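You operate a simulated robot arm through the tools that you are given. There is no shell and no other tool.

You are at the controls of a simulated two-armed robot. One attempt, no reset.

## Task
Pick up the oil can from the top of the green cabinet with one hand, pass it to the other hand and put it on the upper shelf of the steel shelving. Set down upright: oil can.

The check looks at the end state, three seconds after you hand in, the way a careful person would. Anything else that was tipped, shoved, dropped, spilled or broken makes it a failure.

## Robot
Two 7-joint arms with two-finger parallel grippers on one trunk, on a base that moves. Base frame: it is fixed to the floor where the robot stands at the start and does not move with it; the origin is under the middle of the robot, x ahead of it, y to its left, z up; the surface under the hand at the start is at about z = 880. Readings come in mm, degrees, newtons and seconds.
The left shoulder is at the start at [60, 144, 823], the right one opposite. With the tool pointing down near the work surface each hand reaches from about 100 to 640 mm from the robot's upright axis, wherever it stands, measured 20 degrees to its own side. Places, roughly: upper shelf of the steel shelving [700, 700, 1400]. Payload 1.57 kg a hand.
The tool frame of a hand sits at the grasp point between the pads (the TCP): z along the fingers, y along the line on which they close. The tips reach 30 mm beyond it. The gripper opens to 110 mm. The fingers are 24 mm wide and 12 mm thick; the gripper's body (48 by 112 mm) begins 78 mm behind the TCP.
Orientation is that of the tool frame in the base frame, as [roll, pitch, yaw] about the fixed x, y, z axes, in that order (R = Rz(yaw) Ry(pitch) Rx(roll)). With the fingers straight down and closing along the base's y, the tool's x points along the base's -x, its y along +y and its z along -z.

## Interface
- The arms move only by the tool jog_arm. It takes "left_rows", "right_rows" or both (then of equal length, played together; a hand with none holds still); each is a list of rows, each a list of 7 numbers: the shift along the tool's x, y, z in mm, then the turn, a rotation vector about the tool's x, y, z in degrees, then the gripper command, from -1 (shut) to 1 (fully open), values between in proportion. In form: [[tx, ty, tz, wx, wy, wz, grip], ...]. A call has 1 to 20 rows; each row shifts and turns the commanded pose from where the row before left it, along the tool's axes as they then stand. Each row takes 0.2 s and may step no farther than 50 mm and 8.6 degrees from the row before; otherwise, or with a gripper value out of range, the whole call is refused. A pose out of reach is approached as far as the arm can. The call stops where the force on the tool passes 40 N (or 10 N more than at its start, if that is more) or the arm is blocked; 0.2 s more then pass. Each finger travels about 45 mm/s and halts on what it meets, pressing with about 33 N; the grip force reading is that of the motor and also rises with nothing between the fingers. The clock runs only during rows and for 0.2 s after the last one: add rows that do not move to give the fingers time. It gives the time, the measured TCP pose, the force on the tool (base axes), the opening and the grip force at its end, in the units of the frame above (readings bear some noise), with the torque about the TCP (base axes, N m) and any sound that the robot's microphone picked up, and new pictures: "pictures" is both (left out), scene, wrist or none (wrist: the cameras of the hands that moved).
- Cameras (640 x 400 px; columns grow to the right, rows downward): "scene" is now at [56, 25.6, 1463.2]; the picture's right is [0.28, -0.96, 0.00], its down [-0.46, -0.13, -0.88] and it looks along [0.85, 0.24, -0.48] (base axes); focal length 255 px, centre (320, 200). "left" rides on the left gripper at [70, -16, -141] in its tool frame; the picture's right is [0.23, 0.97, 0.00], its down [-0.86, 0.20, -0.48] and it looks along [-0.47, 0.11, 0.88] (tool axes); focal length 222 px, centre (320, 200). "right" rides on the right gripper at [70, 16, -141] in its tool frame; the picture's right is [-0.23, 0.97, 0.00], its down [-0.86, -0.20, -0.48] and it looks along [-0.47, -0.11, 0.88] (tool axes); focal length 222 px, centre (320, 200). There is no depth. A picture from a camera that has moved, and an enlarged one, comes with that camera's place and axes in the base frame and with its lens.
- raise_lower(by): slides the trunk up (or, below 0, down) by that many mm; the arms and the scene camera ride with it, the base frame stays. It gives what a move gives, with no picture.
- drive_base(legs): drives the robot by 1 to 6 legs, each [ahead, left, turn to the left] in mm, mm and degrees, along the robot's own axes; the way and the turn of a leg run together, so that a leg with both is an arc; at most 1500 mm and 180 degrees a leg. The arms and the cameras ride along, it lands a little off, and it stops where it bumps. It gives what a move gives, and a new picture of the scene camera.
- turn_head(pan, tilt): turns the head with the scene camera to pan (to the left, within 86 degrees either way) and tilt (down, from -29 to 69), counted from straight ahead of the robot. It gives what a move gives, and a new picture of the scene camera.
- enlarge(camera, box): a new picture of the part [left, top, right, bottom] of that camera's present view, enlarged. The clock stands still meanwhile.
- close_job(): hands the job in; it is judged then, once.

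Places have to be worked out from the pictures, the camera data and where the tool is seen. Open the grippers and draw the arms clear of the work before you hand the job in, unless the task says otherwise.

The tools are called after "Request:" by a JSON object that holds its "op" and its "data". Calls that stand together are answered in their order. jog_arm: Moves the arms, as the interface text tells. Its arguments: {"type":"object","properties":{"left_rows":{"type":"array"},"right_rows":{"type":"array"},"pictures":{"type":"string","enum":["both","scene","wrist","none"]}},"required":[]} The other tools are called the same way: raise_lower (by) moves the trunk up or down; drive_base (legs) drives the base; turn_head (pan, tilt) turns the head that bears the scene camera; enlarge (camera, box) takes an enlarged picture of a part of a camera's view; close_job () hands the job in.

At the start:

```text
t: 0.0
left_tcp_pos: [335.3, 443.3, 1000.0]
left_tool_rot: [-180.0, 0.0, 180.0]
left_wrist_force: [-0.8, 0.3, -0.2]
left_ft_torque: [-0.02, 0.02, 0.01]
left_grip_width: 110.1
left_grip_force: 0.0
right_tcp_pos: [387.3, 53.5, 999.8]
right_tool_rot: [180.0, 0.1, -180.0]
right_wrist_force: [0.0, -0.3, -0.4]
right_ft_torque: [-0.01, -0.04, -0.02]
right_grip_width: 110.1
right_grip_force: 0.1
trunk travel left (down, up): [-421.0, 169.0]
robot x, y, heading: [-1.3, 2.4, -0.2]
head pan, tilt (commanded): [16.0, 28.4]
```

scene: 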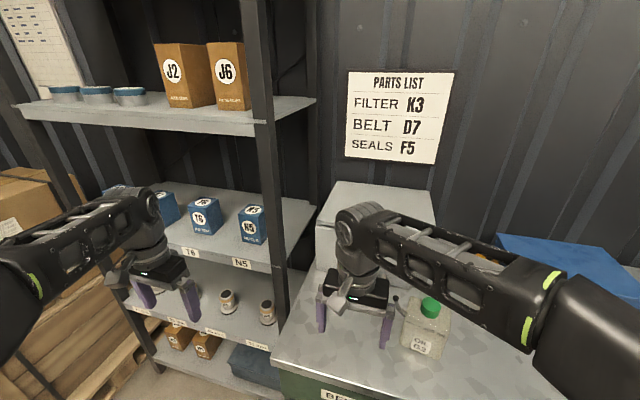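
right: 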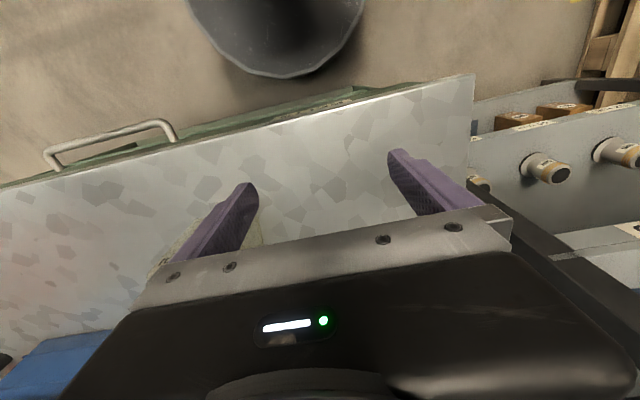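
left: 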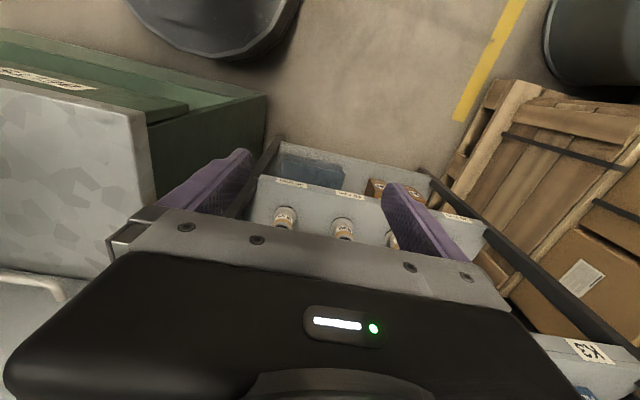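

The scene picture shows a container with a green cap to the right of the right gripper on the green cabinet's top. I enlarge that area to look at it more closely.

Request:
{"op": "enlarge", "data": {"camera": "scene", "box": [300, 170, 640, 400]}}

Request:
{"op": "enlarge", "data": {"camera": "scene", "box": [0, 0, 330, 220]}}

```text
1.74 times, centred on (470, 285) of scene
camera zoom: at [56.0, 25.6, 1463.2], right [0.28, -0.96, 0.0], down [-0.46, -0.13, -0.88], along [0.85, 0.24, -0.48], focal length 444 px, centre (59, 52)
```

zoom: 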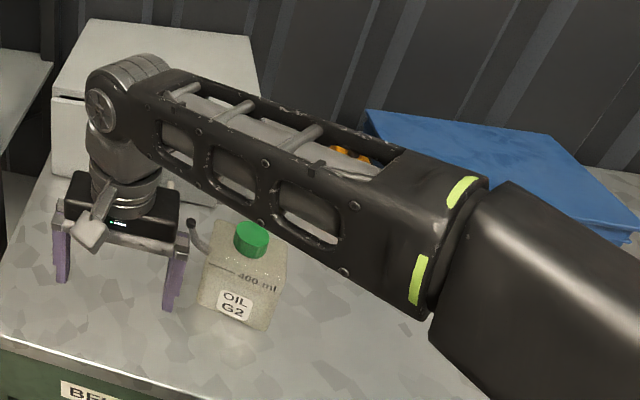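

```text
1.82 times, centred on (165, 110) of scene
camera zoom: at [56.0, 25.6, 1463.2], right [0.28, -0.96, 0.0], down [-0.46, -0.13, -0.88], along [0.85, 0.24, -0.48], focal length 464 px, centre (602, 364)
```

zoom: 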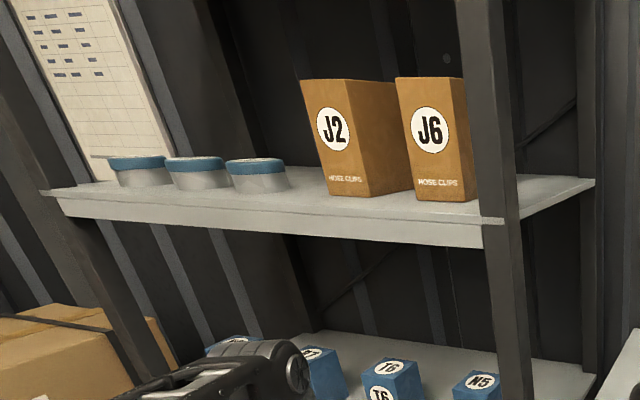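

The can with the green cap is labelled "OIL G2" and stands around (480,-100) on the cabinet, close to the right gripper. Next I turn the head to look over the shelving.

Request:
{"op": "turn_head", "data": {"pan": 45, "tilt": 10}}

```text
t: 0.9
left_tcp_pos: [334.9, 443.9, 999.9]
left_tool_rot: [-180.0, 0.0, -179.9]
left_wrist_force: [-0.3, 0.1, 0.3]
left_ft_torque: [-0.01, 0.0, -0.01]
left_grip_width: 110.1
left_grip_force: 0.0
right_tcp_pos: [386.0, 51.5, 999.7]
right_tool_rot: [-180.0, 0.0, -179.9]
right_wrist_force: [0.5, 0.2, -0.4]
right_ft_torque: [-0.02, -0.03, -0.03]
right_grip_width: 109.9
right_grip_force: 0.0
trunk travel left (down, up): [-421.0, 169.0]
robot x, y, heading: [-0.5, 0.7, -0.1]
head pan, tilt (commanded): [45.0, 10.0]
camera scene: at [34.3, 66.2, 1492.9], right [0.71, -0.71, 0.0], down [-0.12, -0.12, -0.98], along [0.7, 0.7, -0.17], focal length 255 px, centre (320, 200)
```

scene: 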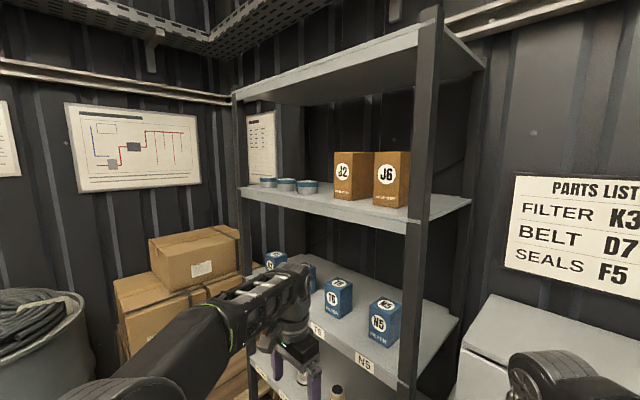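

The shelf with J2/J6 is the upper one (about z 1350–1400), with open space between the tins and J2. I raise the trunk to get a higher viewpoint for triangulation; the hands have free air above them.

Request:
{"op": "raise_lower", "data": {"by": 165}}

Request:
{"op": "turn_head", "data": {"pan": 45, "tilt": 15}}

Request:
{"op": "enlarge", "data": {"camera": "scene", "box": [210, 120, 500, 300]}}

```text
t: 2.8
left_tcp_pos: [335.1, 443.1, 1163.7]
left_tool_rot: [180.0, 0.1, -179.9]
left_wrist_force: [0.7, -0.5, 0.7]
left_ft_torque: [-0.02, 0.03, 0.02]
left_grip_width: 109.9
left_grip_force: 0.0
right_tcp_pos: [386.3, 53.5, 1165.3]
right_tool_rot: [-180.0, 0.0, -180.0]
right_wrist_force: [-1.1, 0.3, 0.1]
right_ft_torque: [-0.02, 0.0, -0.04]
right_grip_width: 110.0
right_grip_force: 0.1
trunk travel left (down, up): [-586.0, 4.0]
robot x, y, heading: [-1.0, -2.7, 0.1]
head pan, tilt (commanded): [45.0, 10.0]
```

```text
t: 3.5
left_tcp_pos: [335.7, 443.8, 1165.0]
left_tool_rot: [-179.9, -0.1, -180.0]
left_wrist_force: [0.3, -0.7, 0.5]
left_ft_torque: [0.0, 0.04, 0.02]
left_grip_width: 110.0
left_grip_force: 0.0
right_tcp_pos: [386.6, 52.6, 1163.8]
right_tool_rot: [-180.0, 0.0, -179.9]
right_wrist_force: [-0.1, 0.9, 1.1]
right_ft_torque: [-0.05, -0.01, -0.01]
right_grip_width: 109.9
right_grip_force: 0.1
trunk travel left (down, up): [-586.0, 4.0]
robot x, y, heading: [4.5, 0.9, 0.1]
head pan, tilt (commanded): [45.0, 15.0]
camera scene: at [34.5, 66.5, 1649.8], right [0.71, -0.71, 0.0], down [-0.18, -0.18, -0.97], along [0.68, 0.68, -0.26], focal length 255 px, centre (320, 200)
```

scene: 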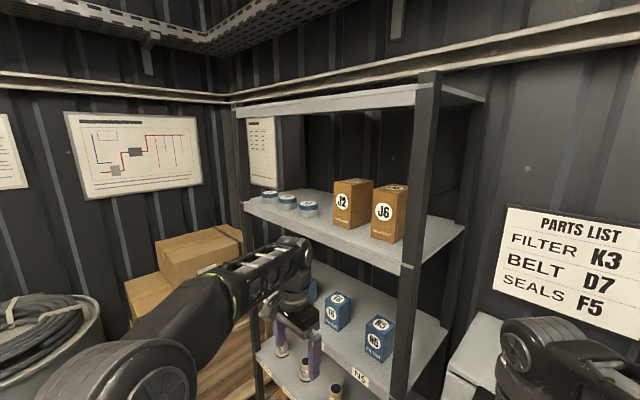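

```text
2.21 times, centred on (355, 210) of scene
camera zoom: at [34.5, 66.5, 1649.8], right [0.71, -0.71, 0.0], down [-0.18, -0.18, -0.97], along [0.68, 0.68, -0.26], focal length 563 px, centre (243, 178)
```

zoom: 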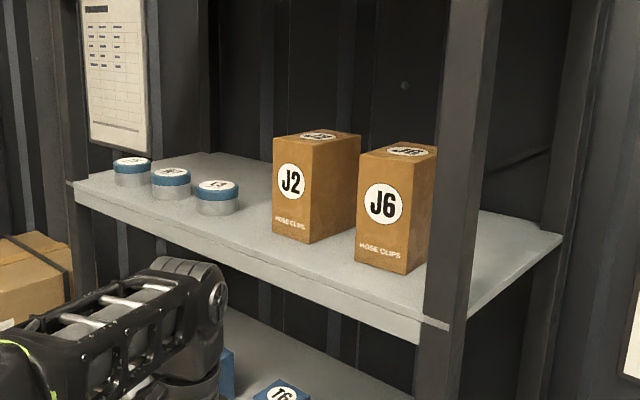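

Triangulating gives the upper shelf top at z≈1358, its front edge at x≈535, and the boxes J2/J6 with front faces at x≈618. Now I look down at the oil can from this height.

Request:
{"op": "turn_head", "data": {"pan": -10, "tilt": 50}}

Request:
{"op": "enlarge", "data": {"camera": "right", "box": [0, 0, 640, 400]}}

```text
t: 4.7
left_tcp_pos: [334.5, 443.1, 1164.8]
left_tool_rot: [179.9, 0.0, 180.0]
left_wrist_force: [0.1, -0.4, 0.9]
left_ft_torque: [0.04, 0.0, 0.04]
left_grip_width: 109.9
left_grip_force: 0.0
right_tcp_pos: [386.1, 52.5, 1164.9]
right_tool_rot: [-180.0, 0.0, 180.0]
right_wrist_force: [-0.5, -0.2, -0.2]
right_ft_torque: [0.02, 0.02, -0.01]
right_grip_width: 109.8
right_grip_force: 0.0
trunk travel left (down, up): [-586.0, 4.0]
robot x, y, heading: [-3.2, -1.7, 0.1]
head pan, tilt (commanded): [-10.0, 50.0]
camera scene: at [44.4, -12.8, 1596.1], right [-0.17, -0.98, 0.0], down [-0.75, 0.13, -0.64], along [0.63, -0.11, -0.77], focal length 255 px, centre (320, 200)
```

scene: 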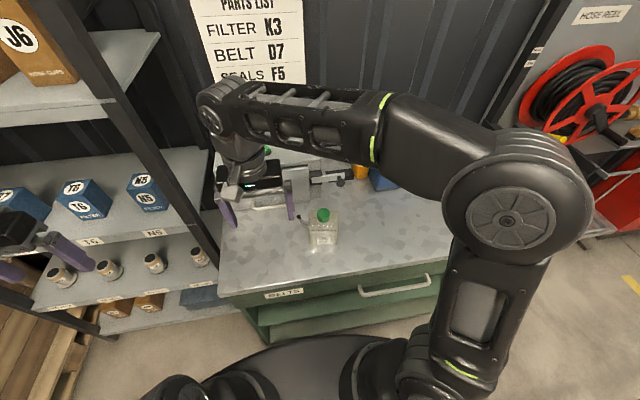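

```text
1.00 times, centred on (320, 200) of right (not enlarged: the box is as wide or as high as the picture)
camera zoom: at [317.4, 69.3, 1306.2], right [0.23, 0.97, 0.0], down [0.86, -0.2, 0.48], along [0.47, -0.11, -0.88], focal length 222 px, centre (320, 200)
```

zoom: 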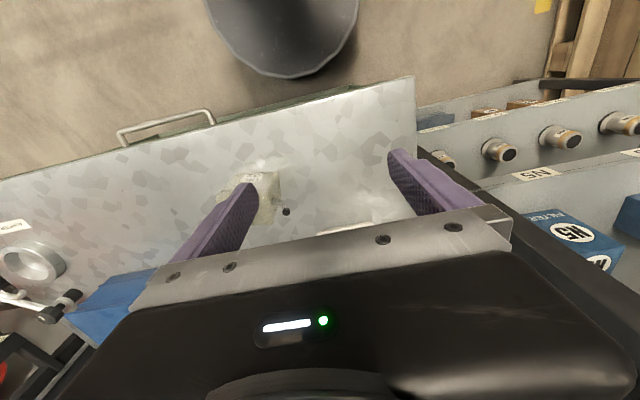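

Request:
{"op": "enlarge", "data": {"camera": "scene", "box": [200, 120, 460, 300]}}

```text
2.22 times, centred on (330, 210) of scene
camera zoom: at [44.4, -12.8, 1596.1], right [-0.17, -0.98, 0.0], down [-0.75, 0.13, -0.64], along [0.63, -0.11, -0.77], focal length 567 px, centre (298, 178)
```

zoom: 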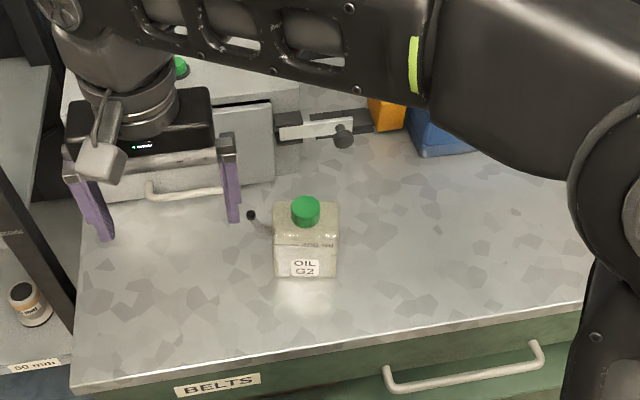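

The right forearm hides part of the cabinet top, so I draw the right hand back and to the right for a clear view.

Request:
{"op": "jog_arm", "data": {"right_rows": [[12, -43, 0, 0, 0, 0, 1], [12, -43, 0, 0, 0, 0, 1], [12, -43, 0, 0, 0, 0, 1], [12, -43, 0, 0, 0, 0, 1], [12, -43, 0, 0, 0, 0, 1], [12, -43, 0, 0, 0, 0, 1], [12, -43, 0, 0, 0, 0, 1], [12, -43, 0, 0, 0, 0, 1]], "pictures": "both"}}

```text
t: 6.5
left_tcp_pos: [335.0, 442.5, 1163.7]
left_tool_rot: [180.0, 0.0, -180.0]
left_wrist_force: [0.2, -1.1, 0.1]
left_ft_torque: [0.03, 0.04, 0.01]
left_grip_width: 110.1
left_grip_force: 0.1
right_tcp_pos: [291.2, -290.1, 1166.0]
right_tool_rot: [179.9, 0.0, -180.0]
right_wrist_force: [-0.1, -0.2, 0.2]
right_ft_torque: [-0.02, -0.02, 0.0]
right_grip_width: 109.8
right_grip_force: 0.1
trunk travel left (down, up): [-586.0, 4.0]
robot x, y, heading: [-0.5, 0.2, -0.1]
head pan, tilt (commanded): [-10.0, 50.0]
camera scene: at [44.0, -13.6, 1596.1], right [-0.17, -0.98, 0.0], down [-0.75, 0.13, -0.64], along [0.63, -0.11, -0.77], focal length 255 px, centre (320, 200)
camera right: at [221.8, -274.2, 1307.1], right [0.23, 0.97, 0.0], down [0.86, -0.2, 0.48], along [0.47, -0.11, -0.88], focal length 222 px, centre (320, 200)
```

scene: 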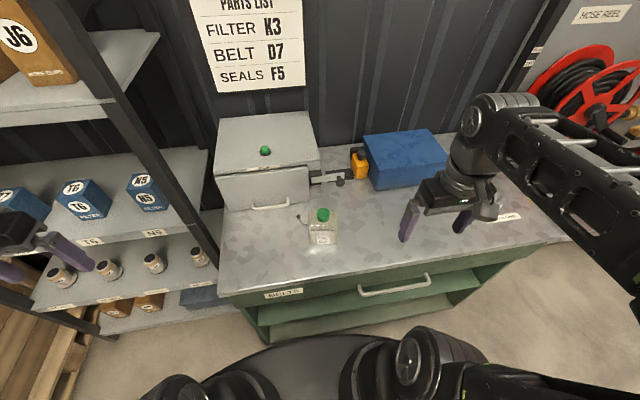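
right: 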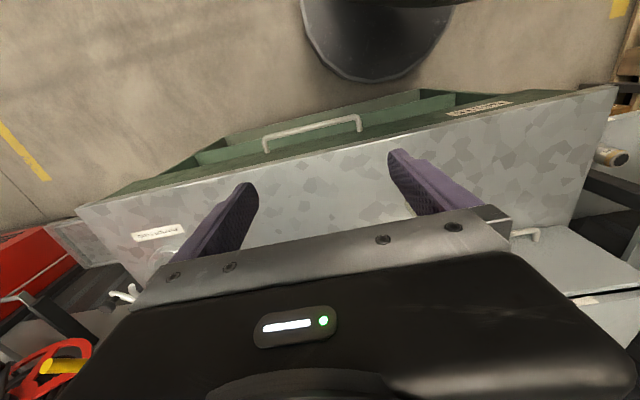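

Request:
{"op": "enlarge", "data": {"camera": "scene", "box": [200, 110, 460, 300]}}

Request:
{"op": "enlarge", "data": {"camera": "scene", "box": [280, 190, 370, 255]}}

```text
2.11 times, centred on (330, 205) of scene
camera zoom: at [44.0, -13.6, 1596.1], right [-0.17, -0.98, 0.0], down [-0.75, 0.13, -0.64], along [0.63, -0.11, -0.77], focal length 537 px, centre (299, 190)
```

zoom: 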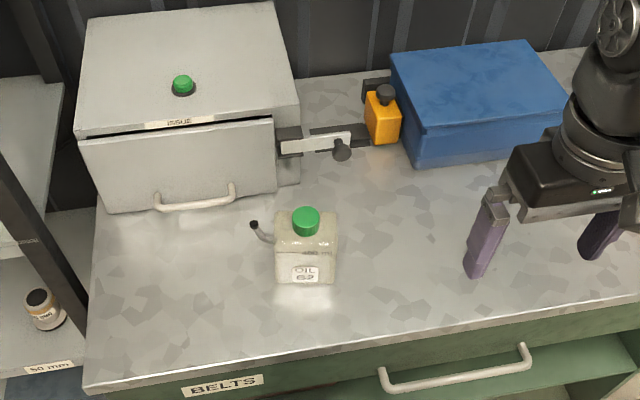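

```text
6.15 times, centred on (325, 222) of scene
camera zoom: at [44.0, -13.6, 1596.1], right [-0.17, -0.98, 0.0], down [-0.75, 0.13, -0.64], along [0.63, -0.11, -0.77], focal length 1570 px, centre (289, 62)
```

zoom: 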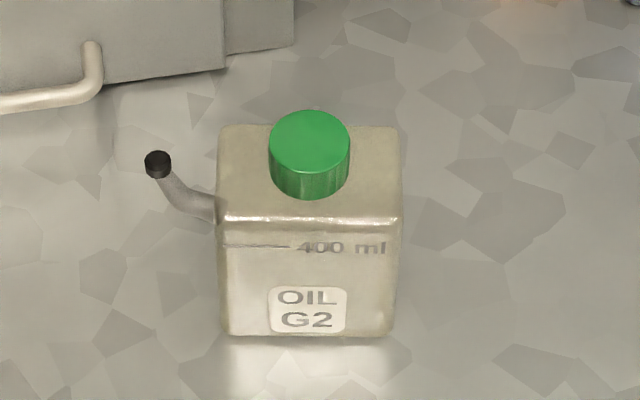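

The can stands at about (477,-100), yawed about -10°. It is roughly 88 wide, 56 deep and 105 tall, with the cap top near z 1012 and the spout on its left side. I turn the right hand about 80° so the fingers close along the can's depth.

Request:
{"op": "jog_arm", "data": {"right_rows": [[0, 0, 0, 0, 0, -8, 1], [0, 0, 0, 0, 0, -8, 1], [0, 0, 0, 0, 0, -8, 1], [0, 0, 0, 0, 0, -8, 1], [0, 0, 0, 0, 0, -8, 1], [0, 0, 0, 0, 0, -8, 1], [0, 0, 0, 0, 0, -8, 1], [0, 0, 0, 0, 0, -8, 1], [0, 0, 0, 0, 0, -8, 1], [0, 0, 0, 0, 0, -8, 1]], "pictures": "both"}}

```text
t: 8.7
left_tcp_pos: [335.2, 443.6, 1165.3]
left_tool_rot: [180.0, 0.0, 179.9]
left_wrist_force: [-0.1, 0.0, 0.2]
left_ft_torque: [0.03, 0.0, 0.02]
left_grip_width: 110.2
left_grip_force: 0.0
right_tcp_pos: [290.4, -292.0, 1164.5]
right_tool_rot: [180.0, -0.1, -99.8]
right_wrist_force: [0.5, -0.1, 0.2]
right_ft_torque: [0.02, 0.03, -0.02]
right_grip_width: 110.1
right_grip_force: 0.0
trunk travel left (down, up): [-586.0, 4.0]
robot x, y, heading: [1.9, -0.8, 0.1]
head pan, tilt (commanded): [-10.0, 50.0]
camera scene: at [44.3, -12.9, 1596.1], right [-0.17, -0.98, 0.0], down [-0.75, 0.13, -0.64], along [0.63, -0.11, -0.77], focal length 255 px, centre (320, 200)
camera right: at [263.4, -357.7, 1306.1], right [-0.92, 0.39, 0.0], down [0.34, 0.81, 0.48], along [0.19, 0.44, -0.88], focal length 222 px, centre (320, 200)
```

scene: 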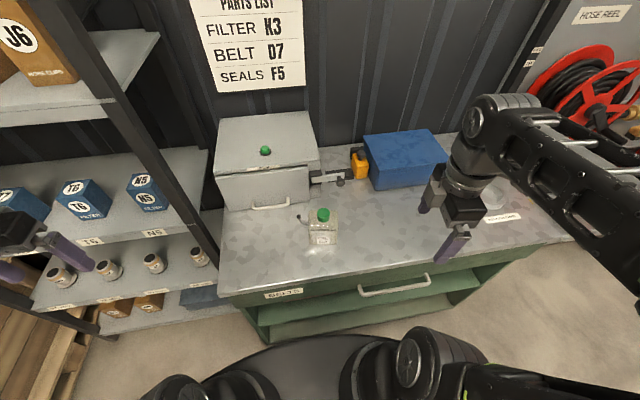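
right: 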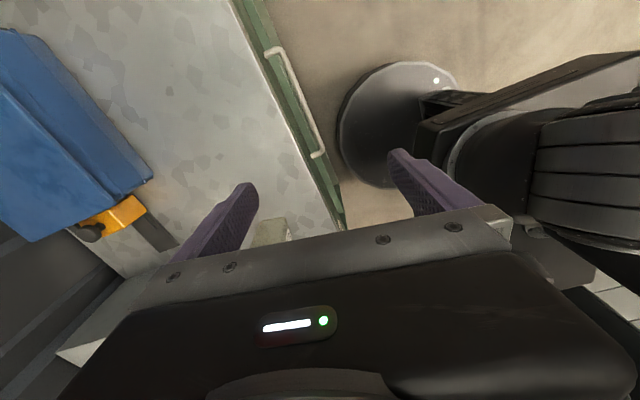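

The rotation worked (yaw -99.8). Now I move the right hand horizontally over the can, staying at z 1165.

Request:
{"op": "jog_arm", "data": {"right_rows": [[-36.6, -25, 0, 0, 0, 0, 1], [-36.6, -25, 0, 0, 0, 0, 1], [-36.6, -25, 0, 0, 0, 0, 1], [-36.6, -25, 0, 0, 0, 0, 1], [-36.6, -25, 0, 0, 0, 0, 1], [-36.6, -25, 0, 0, 0, 0, 1]], "pictures": "both"}}

```text
t: 10.1
left_tcp_pos: [336.9, 444.3, 1165.0]
left_tool_rot: [-179.8, -0.2, 179.9]
left_wrist_force: [0.0, 0.7, 1.1]
left_ft_torque: [-0.03, 0.02, -0.03]
left_grip_width: 110.0
left_grip_force: 0.1
right_tcp_pos: [477.8, -97.8, 1165.5]
right_tool_rot: [-180.0, -0.1, -100.0]
right_wrist_force: [0.9, -0.1, 0.3]
right_ft_torque: [-0.03, 0.01, -0.04]
right_grip_width: 110.1
right_grip_force: 0.1
trunk travel left (down, up): [-586.0, 4.0]
robot x, y, heading: [-1.2, 1.2, 0.1]
head pan, tilt (commanded): [-10.0, 50.0]
camera scene: at [45.4, -11.0, 1596.0], right [-0.17, -0.98, 0.0], down [-0.75, 0.13, -0.64], along [0.63, -0.11, -0.77], focal length 255 px, centre (320, 200)
camera right: at [449.8, -164.3, 1306.2], right [-0.92, 0.39, 0.0], down [0.35, 0.81, 0.48], along [0.19, 0.44, -0.88], focal length 222 px, centre (320, 200)
```

scene: 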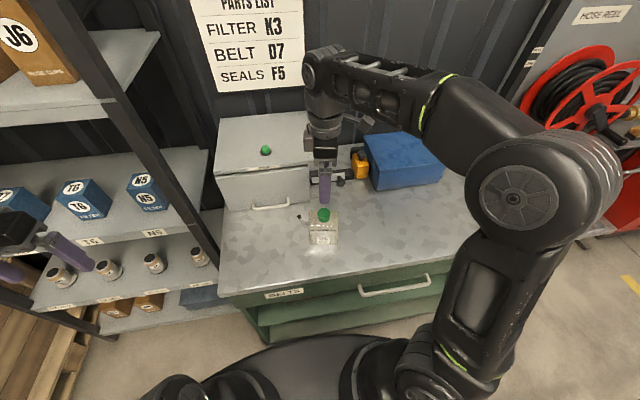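
right: 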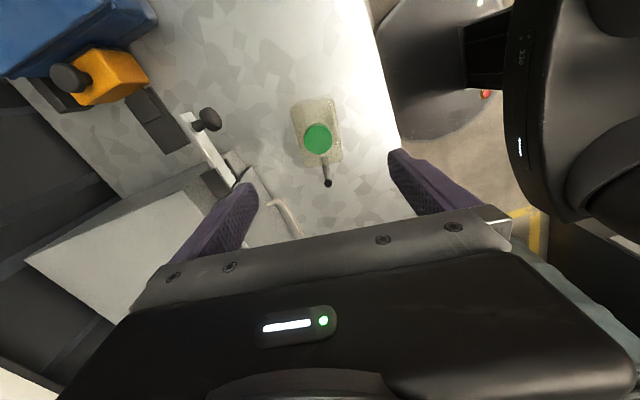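

The cap appears nearly centred under the gripper. I enlarge the wrist view to check the can's yaw against the fingers.

Request:
{"op": "enlarge", "data": {"camera": "right", "box": [260, 70, 380, 205]}}

Request:
{"op": "enlarge", "data": {"camera": "scene", "box": [270, 140, 390, 260]}}

```text
2.96 times, centred on (320, 138) of right
camera zoom: at [449.8, -164.3, 1306.2], right [-0.92, 0.39, 0.0], down [0.35, 0.81, 0.48], along [0.19, 0.44, -0.88], focal length 658 px, centre (320, 385)
```

zoom: 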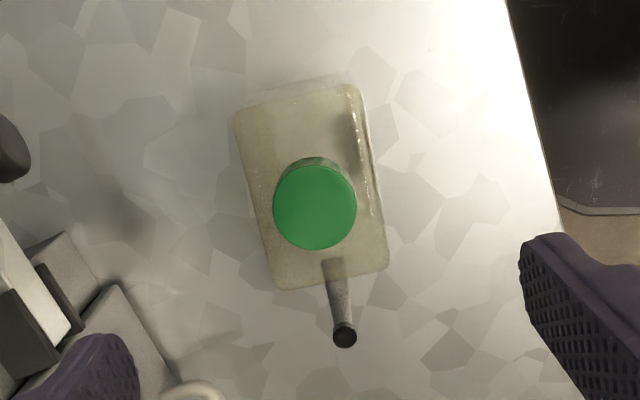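

```text
3.33 times, centred on (330, 200) of scene
camera zoom: at [45.4, -11.0, 1596.0], right [-0.17, -0.98, 0.0], down [-0.75, 0.13, -0.64], along [0.63, -0.11, -0.77], focal length 851 px, centre (287, 200)
```

zoom: 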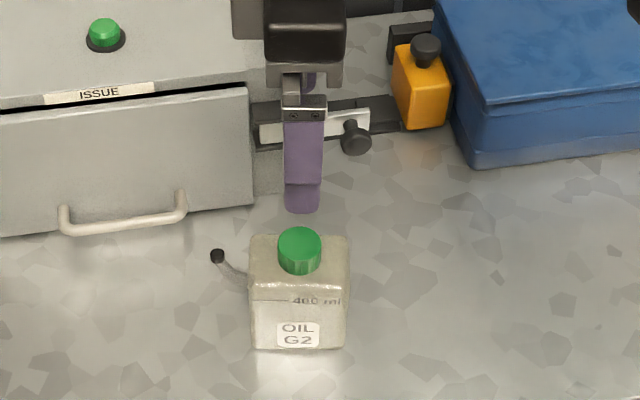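

The can's edges run parallel to the fingers and its centre is within about 4 mm of the tool axis. I nudge the hand 3 mm, then lower the trunk by 100 mm, which leaves the fingertips above the cap at z≈1035.

Request:
{"op": "jog_arm", "data": {"right_rows": [[1, -3.5, 0, 0, 0, 0, 1]], "pictures": "none"}}

Request:
{"op": "raise_lower", "data": {"by": -100}}

Request:
{"op": "enlarge", "data": {"camera": "right", "box": [160, 0, 480, 200]}}

Request:
{"op": "enlarge", "data": {"camera": "scene", "box": [240, 120, 440, 260]}}

```text
t: 10.5
left_tcp_pos: [334.8, 444.9, 1165.1]
left_tool_rot: [-180.0, 0.0, 180.0]
left_wrist_force: [-0.4, -0.4, -0.1]
left_ft_torque: [0.0, 0.01, 0.03]
left_grip_width: 109.9
left_grip_force: 0.1
right_tcp_pos: [479.7, -101.6, 1164.8]
right_tool_rot: [179.9, 0.0, -99.8]
right_wrist_force: [0.1, 0.0, 0.7]
right_ft_torque: [0.0, -0.02, 0.03]
right_grip_width: 109.7
right_grip_force: 0.0
trunk travel left (down, up): [-586.0, 4.0]
robot x, y, heading: [1.8, 0.4, -0.0]
head pan, tilt (commanded): [-10.0, 50.0]
```

```text
t: 11.8
left_tcp_pos: [334.8, 443.6, 1066.1]
left_tool_rot: [179.9, 0.0, -180.0]
left_wrist_force: [0.5, -0.1, 1.0]
left_ft_torque: [0.0, -0.04, 0.0]
left_grip_width: 110.3
left_grip_force: 0.2
right_tcp_pos: [478.8, -102.2, 1065.2]
right_tool_rot: [-180.0, 0.1, -100.0]
right_wrist_force: [-0.5, 0.3, -0.1]
right_ft_torque: [0.02, -0.03, -0.01]
right_grip_width: 110.2
right_grip_force: 0.0
trunk travel left (down, up): [-486.0, 104.0]
robot x, y, heading: [-0.1, -3.7, 0.0]
head pan, tilt (commanded): [-10.0, 50.0]
```

```text
2.00 times, centred on (320, 100) of right
camera zoom: at [452.1, -168.1, 1206.1], right [-0.92, 0.39, 0.0], down [0.34, 0.81, 0.48], along [0.19, 0.44, -0.88], focal length 444 px, centre (320, 400)
```

zoom: 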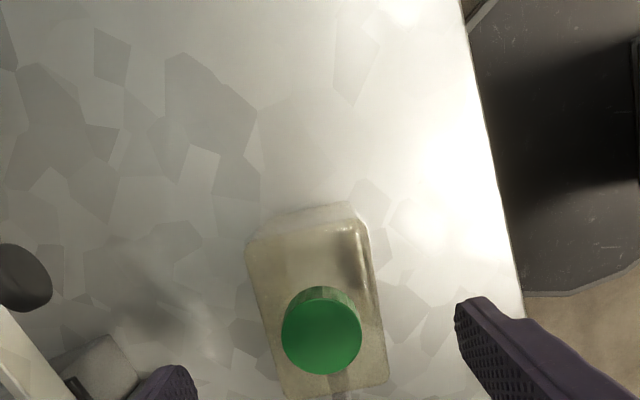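

```text
2.86 times, centred on (340, 190) of scene
camera zoom: at [44.2, -13.0, 1496.1], right [-0.17, -0.98, 0.0], down [-0.75, 0.13, -0.64], along [0.63, -0.11, -0.77], focal length 729 px, centre (263, 229)
```

zoom: 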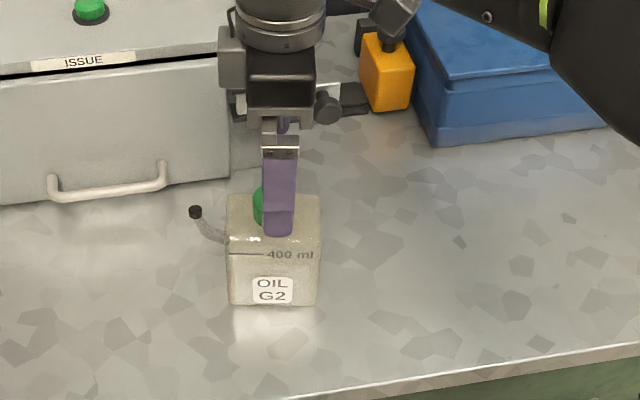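

The cap is centred (within 2 mm) between the open fingers. I descend 110 mm straight down so that the fingers straddle the body's front and back faces.

Request:
{"op": "jog_arm", "data": {"right_rows": [[0, 0, 20, 0, 0, 0, 1], [0, 0, 20, 0, 0, 0, 1], [0, 0, 20, 0, 0, 0, 1], [0, 0, 20, 0, 0, 0, 1], [0, 0, 15, 0, 0, 0, 1], [0, 0, 12, 0, 0, 0, 1]], "pictures": "both"}}

Request:
{"op": "enlarge", "data": {"camera": "scene", "box": [240, 120, 440, 260]}}

```text
t: 13.2
left_tcp_pos: [335.4, 443.0, 1064.8]
left_tool_rot: [180.0, -0.1, -179.9]
left_wrist_force: [-0.2, -0.8, -0.3]
left_ft_torque: [-0.03, -0.03, 0.01]
left_grip_width: 110.2
left_grip_force: 0.1
right_tcp_pos: [479.4, -102.3, 957.3]
right_tool_rot: [-180.0, 0.0, -99.9]
right_wrist_force: [0.0, -0.6, -0.1]
right_ft_torque: [0.0, -0.02, -0.02]
right_grip_width: 110.2
right_grip_force: 0.1
trunk travel left (down, up): [-486.0, 104.0]
robot x, y, heading: [-1.1, -2.3, -0.1]
head pan, tilt (commanded): [-10.0, 50.0]
camera scene: at [44.4, -12.9, 1496.1], right [-0.17, -0.98, 0.0], down [-0.75, 0.13, -0.64], along [0.63, -0.11, -0.77], focal length 255 px, centre (320, 200)
camera right: at [451.7, -168.2, 1098.4], right [-0.92, 0.39, 0.0], down [0.34, 0.81, 0.48], along [0.19, 0.44, -0.88], focal length 222 px, centre (320, 200)
```

scene: 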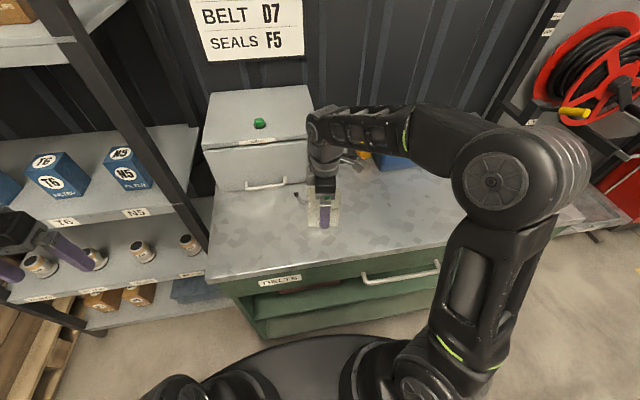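
right: 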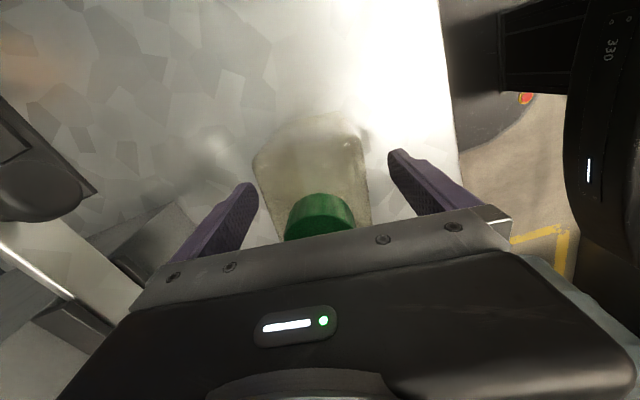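

```text
2.86 times, centred on (340, 190) of scene
camera zoom: at [44.4, -12.9, 1496.1], right [-0.17, -0.98, 0.0], down [-0.75, 0.13, -0.64], along [0.63, -0.11, -0.77], focal length 729 px, centre (263, 229)
```

zoom: 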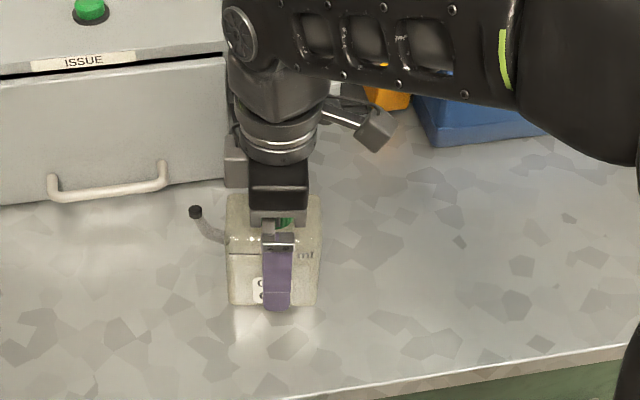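

The fingers straddle the can at z 957 with the palm clear of the cap. I close the gripper and wait for it to seat.

Request:
{"op": "jog_arm", "data": {"right_rows": [[0, 0, 0, 0, 0, 0, -1], [0, 0, 0, 0, 0, 0, -1], [0, 0, 0, 0, 0, 0, -1], [0, 0, 0, 0, 0, 0, -1], [0, 0, 0, 0, 0, 0, -1], [0, 0, 0, 0, 0, 0, -1], [0, 0, 0, 0, 0, 0, -1]], "pictures": "both"}}

```text
t: 14.8
left_tcp_pos: [335.6, 443.5, 1064.5]
left_tool_rot: [-180.0, 0.1, 179.9]
left_wrist_force: [0.1, 0.2, 0.6]
left_ft_torque: [-0.03, -0.01, 0.03]
left_grip_width: 110.0
left_grip_force: 0.1
right_tcp_pos: [479.6, -102.8, 956.9]
right_tool_rot: [-180.0, -0.1, -100.0]
right_wrist_force: [0.2, -0.1, 0.6]
right_ft_torque: [-0.03, 0.03, -0.03]
right_grip_width: 61.1
right_grip_force: 32.7
trunk travel left (down, up): [-486.0, 104.0]
robot x, y, heading: [2.2, -1.2, -0.1]
head pan, tilt (commanded): [-10.0, 50.0]
camera scene: at [44.4, -12.9, 1496.1], right [-0.17, -0.98, 0.0], down [-0.75, 0.13, -0.64], along [0.63, -0.11, -0.77], focal length 255 px, centre (320, 200)
camera right: at [451.6, -168.3, 1098.6], right [-0.92, 0.39, 0.0], down [0.34, 0.81, 0.48], along [0.19, 0.44, -0.88], focal length 222 px, centre (320, 200)
```

scene: 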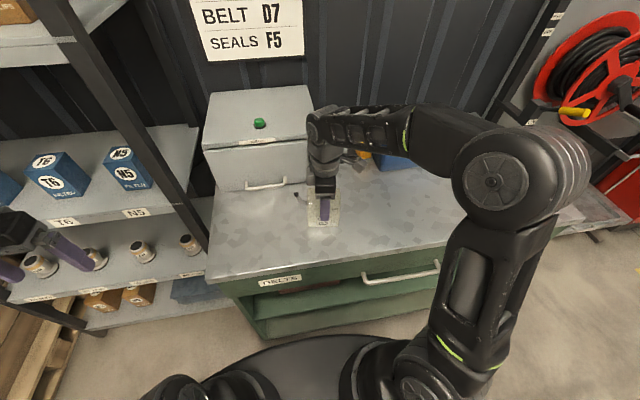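
right: 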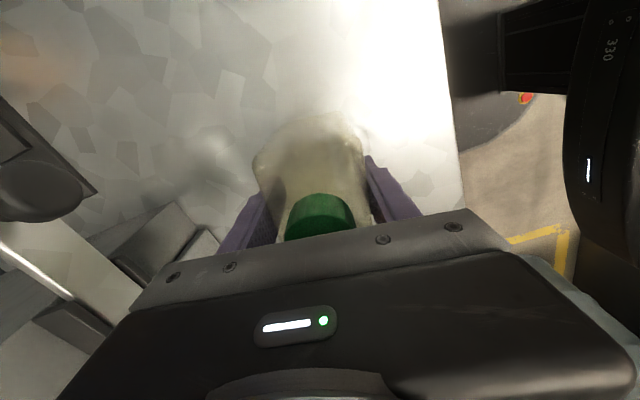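

The grip is solid (61 mm wide, 32.7 N). I lift 40 mm slowly to check that the can comes along.

Request:
{"op": "jog_arm", "data": {"right_rows": [[0, 0, -5, 0, 0, 0, -1], [0, 0, -10, 0, 0, 0, -1], [0, 0, -10, 0, 0, 0, -1], [0, 0, -15, 0, 0, 0, -1], [0, 0, 0, 0, 0, 0, -1]], "pictures": "scene"}}

Request:
{"op": "enlarge", "data": {"camera": "scene", "box": [240, 120, 440, 260]}}

```text
t: 16.1
left_tcp_pos: [335.8, 442.4, 1065.6]
left_tool_rot: [-180.0, 0.1, 180.0]
left_wrist_force: [0.5, -0.4, -0.4]
left_ft_torque: [0.0, -0.02, 0.03]
left_grip_width: 109.9
left_grip_force: 0.0
right_tcp_pos: [477.9, -103.6, 998.9]
right_tool_rot: [-180.0, 0.0, -100.0]
right_wrist_force: [-0.7, -1.3, -1.0]
right_ft_torque: [0.01, -0.03, 0.02]
right_grip_width: 61.0
right_grip_force: 33.3
trunk travel left (down, up): [-486.0, 104.0]
robot x, y, heading: [-2.5, -0.2, -0.1]
head pan, tilt (commanded): [-10.0, 50.0]
camera scene: at [44.5, -12.9, 1496.1], right [-0.17, -0.98, 0.0], down [-0.75, 0.13, -0.64], along [0.63, -0.11, -0.77], focal length 255 px, centre (320, 200)
```

scene: 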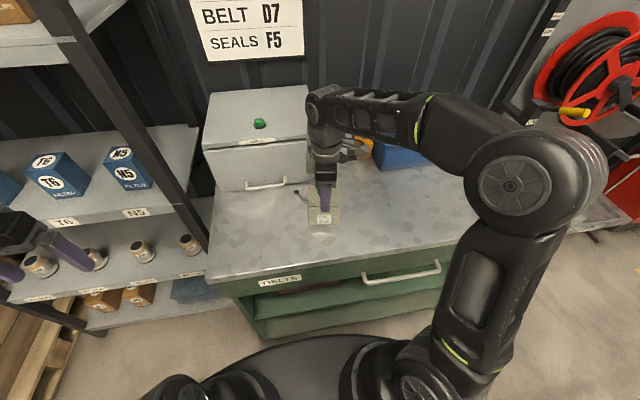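

```text
2.86 times, centred on (340, 190) of scene
camera zoom: at [44.5, -12.9, 1496.1], right [-0.17, -0.98, 0.0], down [-0.75, 0.13, -0.64], along [0.63, -0.11, -0.77], focal length 729 px, centre (263, 229)
```

zoom: 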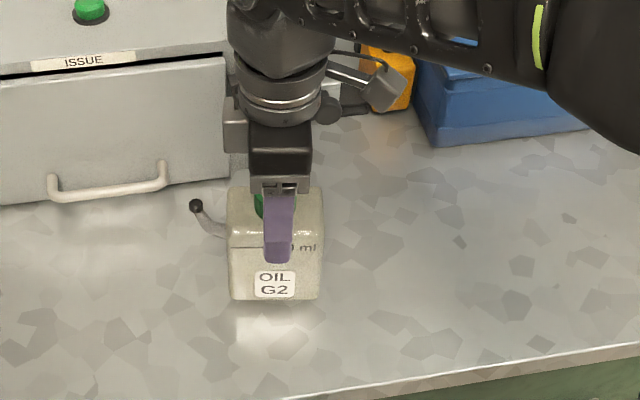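

The fingers look higher on the can than before, so it may have slipped. I check closely before going on; the clock is standing still.

Request:
{"op": "enlarge", "data": {"camera": "right", "box": [160, 60, 480, 260]}}

Request:
{"op": "enlarge", "data": {"camera": "scene", "box": [285, 160, 365, 240]}}

Request:
{"op": "enlarge", "data": {"camera": "left", "box": [0, 0, 640, 400]}}

```text
2.00 times, centred on (320, 160) of right
camera zoom: at [451.5, -168.8, 1139.4], right [-0.92, 0.39, 0.0], down [0.34, 0.81, 0.48], along [0.19, 0.44, -0.88], focal length 444 px, centre (320, 280)
```

zoom: 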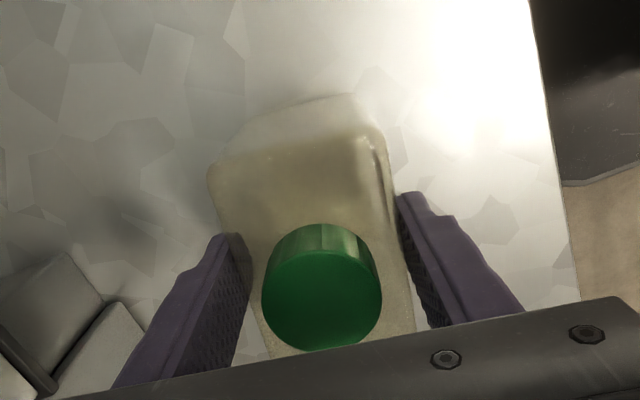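

```text
5.00 times, centred on (325, 200) of scene
camera zoom: at [44.5, -12.9, 1496.1], right [-0.17, -0.98, 0.0], down [-0.75, 0.13, -0.64], along [0.63, -0.11, -0.77], focal length 1276 px, centre (295, 200)
```

zoom: 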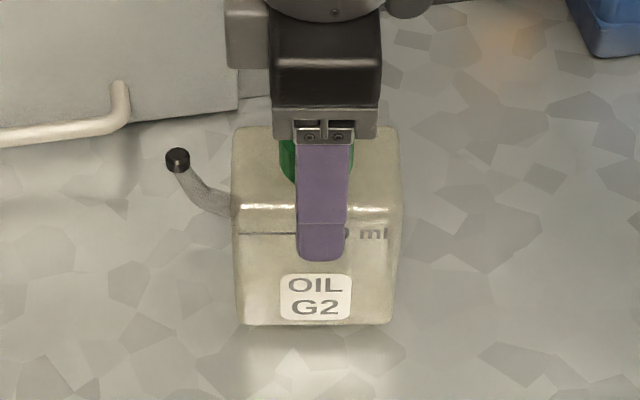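

```text
1.00 times, centred on (320, 200) of left (not enlarged: the box is as wide or as high as the picture)
camera zoom: at [264.1, 427.3, 1205.0], right [-0.23, 0.97, 0.0], down [0.86, 0.2, 0.48], along [0.47, 0.11, -0.88], focal length 222 px, centre (320, 200)
```

zoom: 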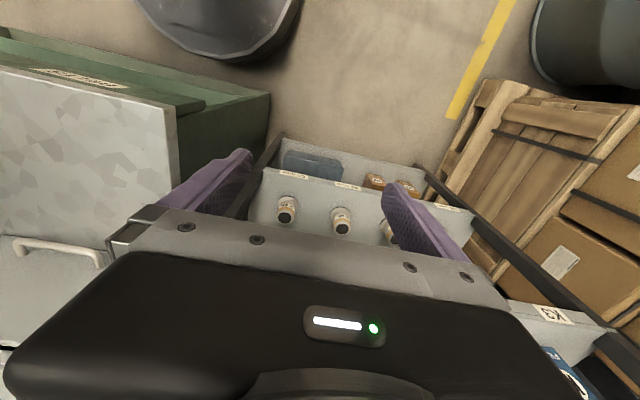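

The can seems to have slipped about 30 mm in the fingers and may be raised only a few mm. I hold still for a moment to see whether it's stable or creeping.

Request:
{"op": "jog_arm", "data": {"right_rows": [[0, 0, 0, 0, 0, 0, -1], [0, 0, 0, 0, 0, 0, -1], [0, 0, 0, 0, 0, 0, -1], [0, 0, 0, 0, 0, 0, -1]], "pictures": "none"}}

Request:
{"op": "enlarge", "data": {"camera": "scene", "box": [285, 160, 365, 240]}}

Request:
{"op": "enlarge", "data": {"camera": "right", "box": [160, 60, 480, 260]}}

```text
t: 17.1
left_tcp_pos: [334.1, 443.4, 1065.4]
left_tool_rot: [179.9, 0.1, -180.0]
left_wrist_force: [0.5, 0.0, -0.2]
left_ft_torque: [-0.01, -0.02, -0.03]
left_grip_width: 110.0
left_grip_force: 0.1
right_tcp_pos: [479.6, -102.9, 997.5]
right_tool_rot: [-180.0, -0.1, -100.0]
right_wrist_force: [-0.5, -0.1, -1.8]
right_ft_torque: [-0.02, 0.0, 0.0]
right_grip_width: 61.3
right_grip_force: 33.1
trunk travel left (down, up): [-486.0, 104.0]
robot x, y, heading: [-2.6, 2.4, 0.2]
head pan, tilt (commanded): [-10.0, 50.0]
```

```text
5.00 times, centred on (325, 200) of scene
camera zoom: at [44.4, -12.9, 1496.1], right [-0.17, -0.98, 0.0], down [-0.75, 0.13, -0.64], along [0.63, -0.11, -0.77], focal length 1276 px, centre (295, 200)
```

zoom: 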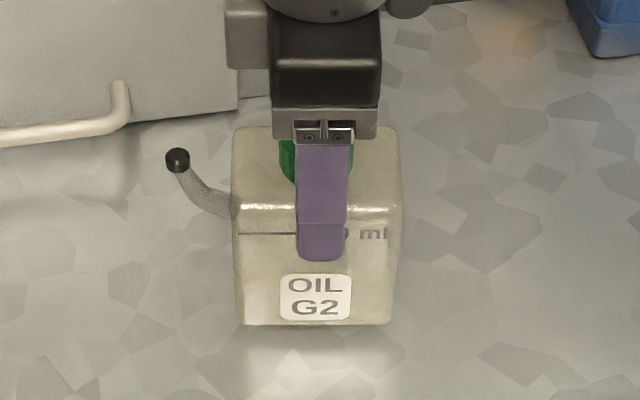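

```text
2.00 times, centred on (320, 160) of right
camera zoom: at [451.5, -168.8, 1139.2], right [-0.92, 0.39, 0.0], down [0.34, 0.81, 0.48], along [0.19, 0.44, -0.88], focal length 444 px, centre (320, 280)
```

zoom: 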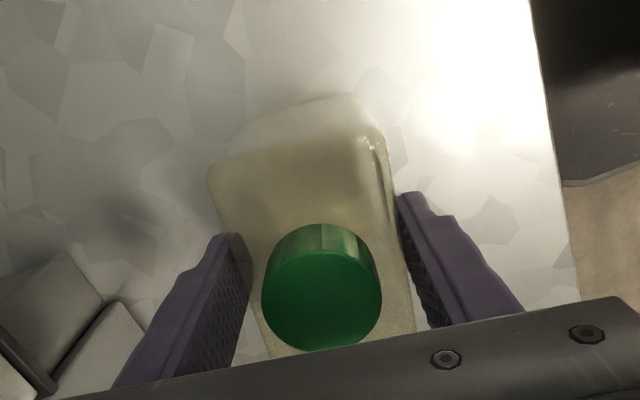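

It's stable: about 8 mm off the table by my estimate, with roughly 1.8 N of load. I raise it another 8 mm very slowly to see whether it follows or slips.

Request:
{"op": "jog_arm", "data": {"right_rows": [[0, 0, -2, 0, 0, 0, -1], [0, 0, -2, 0, 0, 0, -1], [0, 0, -2, 0, 0, 0, -1], [0, 0, -2, 0, 0, 0, -1]], "pictures": "none"}}

Request:
{"op": "enlarge", "data": {"camera": "scene", "box": [285, 160, 365, 240]}}

Request:
{"op": "enlarge", "data": {"camera": "right", "box": [160, 60, 480, 260]}}

```text
t: 18.1
left_tcp_pos: [335.4, 443.3, 1063.9]
left_tool_rot: [-179.9, 0.1, -180.0]
left_wrist_force: [0.3, 0.3, 0.0]
left_ft_torque: [0.02, 0.01, 0.02]
left_grip_width: 110.0
left_grip_force: 0.1
right_tcp_pos: [480.3, -102.3, 1006.7]
right_tool_rot: [180.0, -0.1, -100.0]
right_wrist_force: [-0.7, 0.2, -0.7]
right_ft_torque: [0.02, 0.0, 0.01]
right_grip_width: 61.1
right_grip_force: 33.2
trunk travel left (down, up): [-486.0, 104.0]
robot x, y, heading: [0.6, 2.9, -0.0]
head pan, tilt (commanded): [-10.0, 50.0]
```

```text
5.00 times, centred on (325, 200) of scene
camera zoom: at [44.4, -12.9, 1496.1], right [-0.17, -0.98, 0.0], down [-0.75, 0.13, -0.64], along [0.63, -0.11, -0.77], focal length 1276 px, centre (295, 200)
```

zoom: 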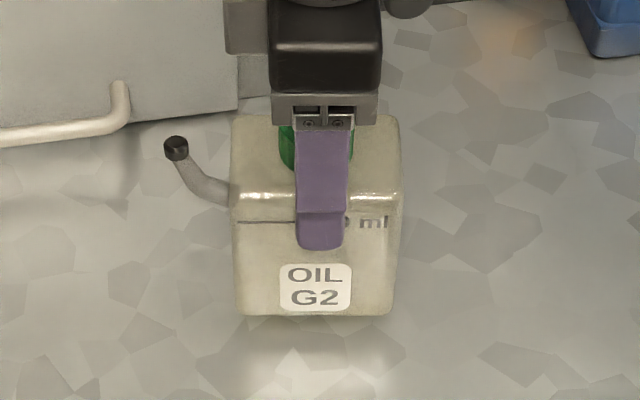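

```text
2.00 times, centred on (320, 160) of right
camera zoom: at [452.1, -168.6, 1147.8], right [-0.92, 0.39, 0.0], down [0.34, 0.81, 0.48], along [0.19, 0.44, -0.88], focal length 444 px, centre (320, 280)
```

zoom: 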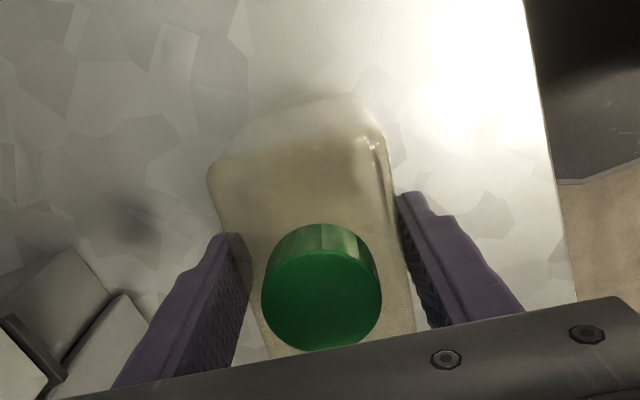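

Now the can follows the hand with no slip, but only the fingertips hold the top ~27 mm of the body. I'll set it back on the table and take a deeper grip; first I go down gently until it touches.

Request:
{"op": "jog_arm", "data": {"right_rows": [[0, 0, 4, 0, 0, 0, -1], [0, 0, 4, 0, 0, 0, -1], [0, 0, 3, 0, 0, 0, -1], [0, 0, 2, 0, 0, 0, -1], [0, 0, 1, 0, 0, 0, -1], [0, 0, 0, 0, 0, 0, -1]], "pictures": "none"}}

Request:
{"op": "enlarge", "data": {"camera": "scene", "box": [285, 160, 365, 240]}}

```text
t: 19.4
left_tcp_pos: [334.5, 442.8, 1065.0]
left_tool_rot: [180.0, 0.0, 180.0]
left_wrist_force: [-0.1, 0.8, -0.5]
left_ft_torque: [0.02, -0.01, 0.01]
left_grip_width: 110.2
left_grip_force: 0.1
right_tcp_pos: [478.4, -101.5, 992.2]
right_tool_rot: [-180.0, -0.1, -100.1]
right_wrist_force: [-0.2, -0.4, -0.4]
right_ft_torque: [-0.01, 0.03, 0.0]
right_grip_width: 61.0
right_grip_force: 33.1
trunk travel left (down, up): [-486.0, 104.0]
robot x, y, heading: [-0.7, 0.8, 0.0]
head pan, tilt (commanded): [-10.0, 50.0]
```

```text
5.00 times, centred on (325, 200) of scene
camera zoom: at [44.4, -12.9, 1496.1], right [-0.17, -0.98, 0.0], down [-0.75, 0.13, -0.64], along [0.63, -0.11, -0.77], focal length 1276 px, centre (295, 200)
```

zoom: 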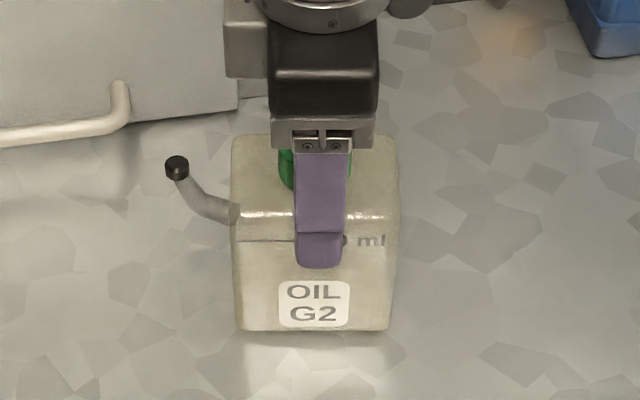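

The bottom is now close to the table (about 3 mm by my estimate). I continue down in 1 mm steps to find contact.

Request:
{"op": "jog_arm", "data": {"right_rows": [[0, 0, 1, 0, 0, 0, -1], [0, 0, 1, 0, 0, 0, -1], [0, 0, 1, 0, 0, 0, -1], [0, 0, 0, 0, 0, 0, -1]], "pictures": "none"}}

Request:
{"op": "enlarge", "data": {"camera": "scene", "box": [285, 160, 365, 240]}}

```text
t: 20.4
left_tcp_pos: [333.7, 443.7, 1065.4]
left_tool_rot: [180.0, 0.0, -179.9]
left_wrist_force: [-0.1, 0.2, 0.5]
left_ft_torque: [0.0, 0.05, -0.01]
left_grip_width: 109.8
left_grip_force: 0.2
right_tcp_pos: [480.3, -101.8, 988.8]
right_tool_rot: [-180.0, 0.0, -100.0]
right_wrist_force: [-0.1, 0.2, -1.8]
right_ft_torque: [0.01, 0.01, 0.03]
right_grip_width: 61.0
right_grip_force: 33.2
trunk travel left (down, up): [-486.0, 104.0]
robot x, y, heading: [0.2, -0.5, -0.2]
head pan, tilt (commanded): [-10.0, 50.0]
```

```text
5.00 times, centred on (325, 200) of scene
camera zoom: at [44.4, -12.9, 1496.1], right [-0.17, -0.98, 0.0], down [-0.75, 0.13, -0.64], along [0.63, -0.11, -0.77], focal length 1276 px, centre (295, 200)
```

zoom: 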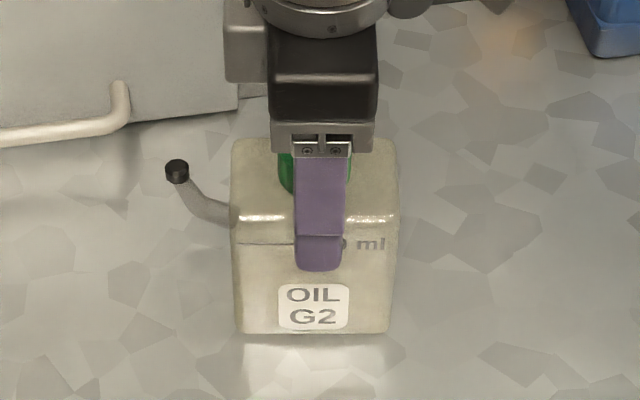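

Request:
{"op": "jog_arm", "data": {"right_rows": [[0, 0, 1, 0, 0, 0, -1], [0, 0, 1, 0, 0, 0, -1], [0, 0, 1, 0, 0, 0, -1], [0, 0, 0, 0, 0, 0, -1]], "pictures": "none"}}

Request:
{"op": "enlarge", "data": {"camera": "scene", "box": [285, 160, 365, 240]}}

```text
t: 21.4
left_tcp_pos: [334.4, 443.1, 1066.3]
left_tool_rot: [-180.0, 0.0, 180.0]
left_wrist_force: [0.7, 0.9, -0.2]
left_ft_torque: [-0.01, -0.02, 0.0]
left_grip_width: 109.9
left_grip_force: 0.1
right_tcp_pos: [478.9, -102.5, 987.8]
right_tool_rot: [-179.8, 0.1, -100.1]
right_wrist_force: [2.7, -2.3, 19.1]
right_ft_torque: [-0.37, 0.33, 0.03]
right_grip_width: 61.0
right_grip_force: 33.2
trunk travel left (down, up): [-486.0, 104.0]
robot x, y, heading: [0.1, 0.0, 0.3]
head pan, tilt (commanded): [-10.0, 50.0]
```

```text
5.00 times, centred on (325, 200) of scene
camera zoom: at [43.3, -12.9, 1496.4], right [-0.17, -0.98, 0.0], down [-0.75, 0.13, -0.64], along [0.63, -0.11, -0.77], focal length 1276 px, centre (295, 200)
```

zoom: 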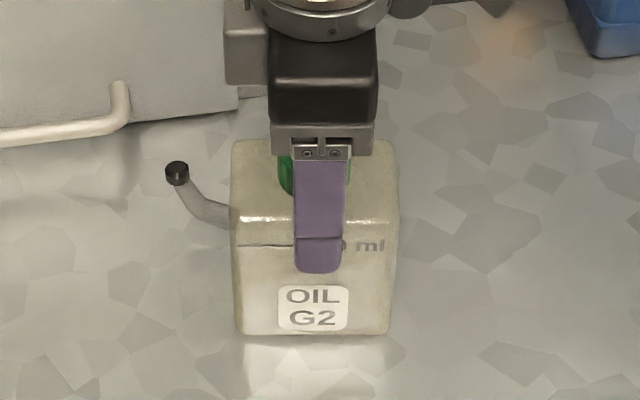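

Contact registered at 19 N and the fingers did not slip, so the present grip is strong relative to the ~1.5 N can. I keep this grip and lift slowly again, checking for slip.

Request:
{"op": "jog_arm", "data": {"right_rows": [[0, 0, -2, 0, 0, 0, -1], [0, 0, -3, 0, 0, 0, -1], [0, 0, -4, 0, 0, 0, -1], [0, 0, -5, 0, 0, 0, -1], [0, 0, -5, 0, 0, 0, -1], [0, 0, -5, 0, 0, 0, -1]], "pictures": "none"}}

Request:
{"op": "enlarge", "data": {"camera": "scene", "box": [285, 160, 365, 240]}}

```text
t: 22.9
left_tcp_pos: [335.6, 444.0, 1063.7]
left_tool_rot: [-180.0, 0.0, -179.9]
left_wrist_force: [0.4, -0.4, -0.2]
left_ft_torque: [0.02, 0.0, 0.03]
left_grip_width: 110.0
left_grip_force: 0.1
right_tcp_pos: [479.6, -101.8, 1009.0]
right_tool_rot: [180.0, 0.0, -100.1]
right_wrist_force: [0.5, 0.1, -0.8]
right_ft_torque: [0.0, 0.0, -0.01]
right_grip_width: 60.9
right_grip_force: 33.6
trunk travel left (down, up): [-486.0, 104.0]
robot x, y, heading: [1.7, 1.5, 0.2]
head pan, tilt (commanded): [-10.0, 50.0]
```

```text
5.00 times, centred on (325, 200) of scene
camera zoom: at [44.4, -12.9, 1496.1], right [-0.17, -0.98, 0.0], down [-0.75, 0.13, -0.64], along [0.63, -0.11, -0.77], focal length 1276 px, centre (295, 200)
```

zoom: 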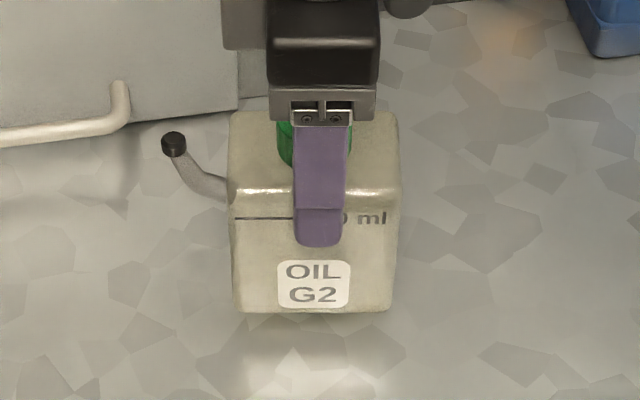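

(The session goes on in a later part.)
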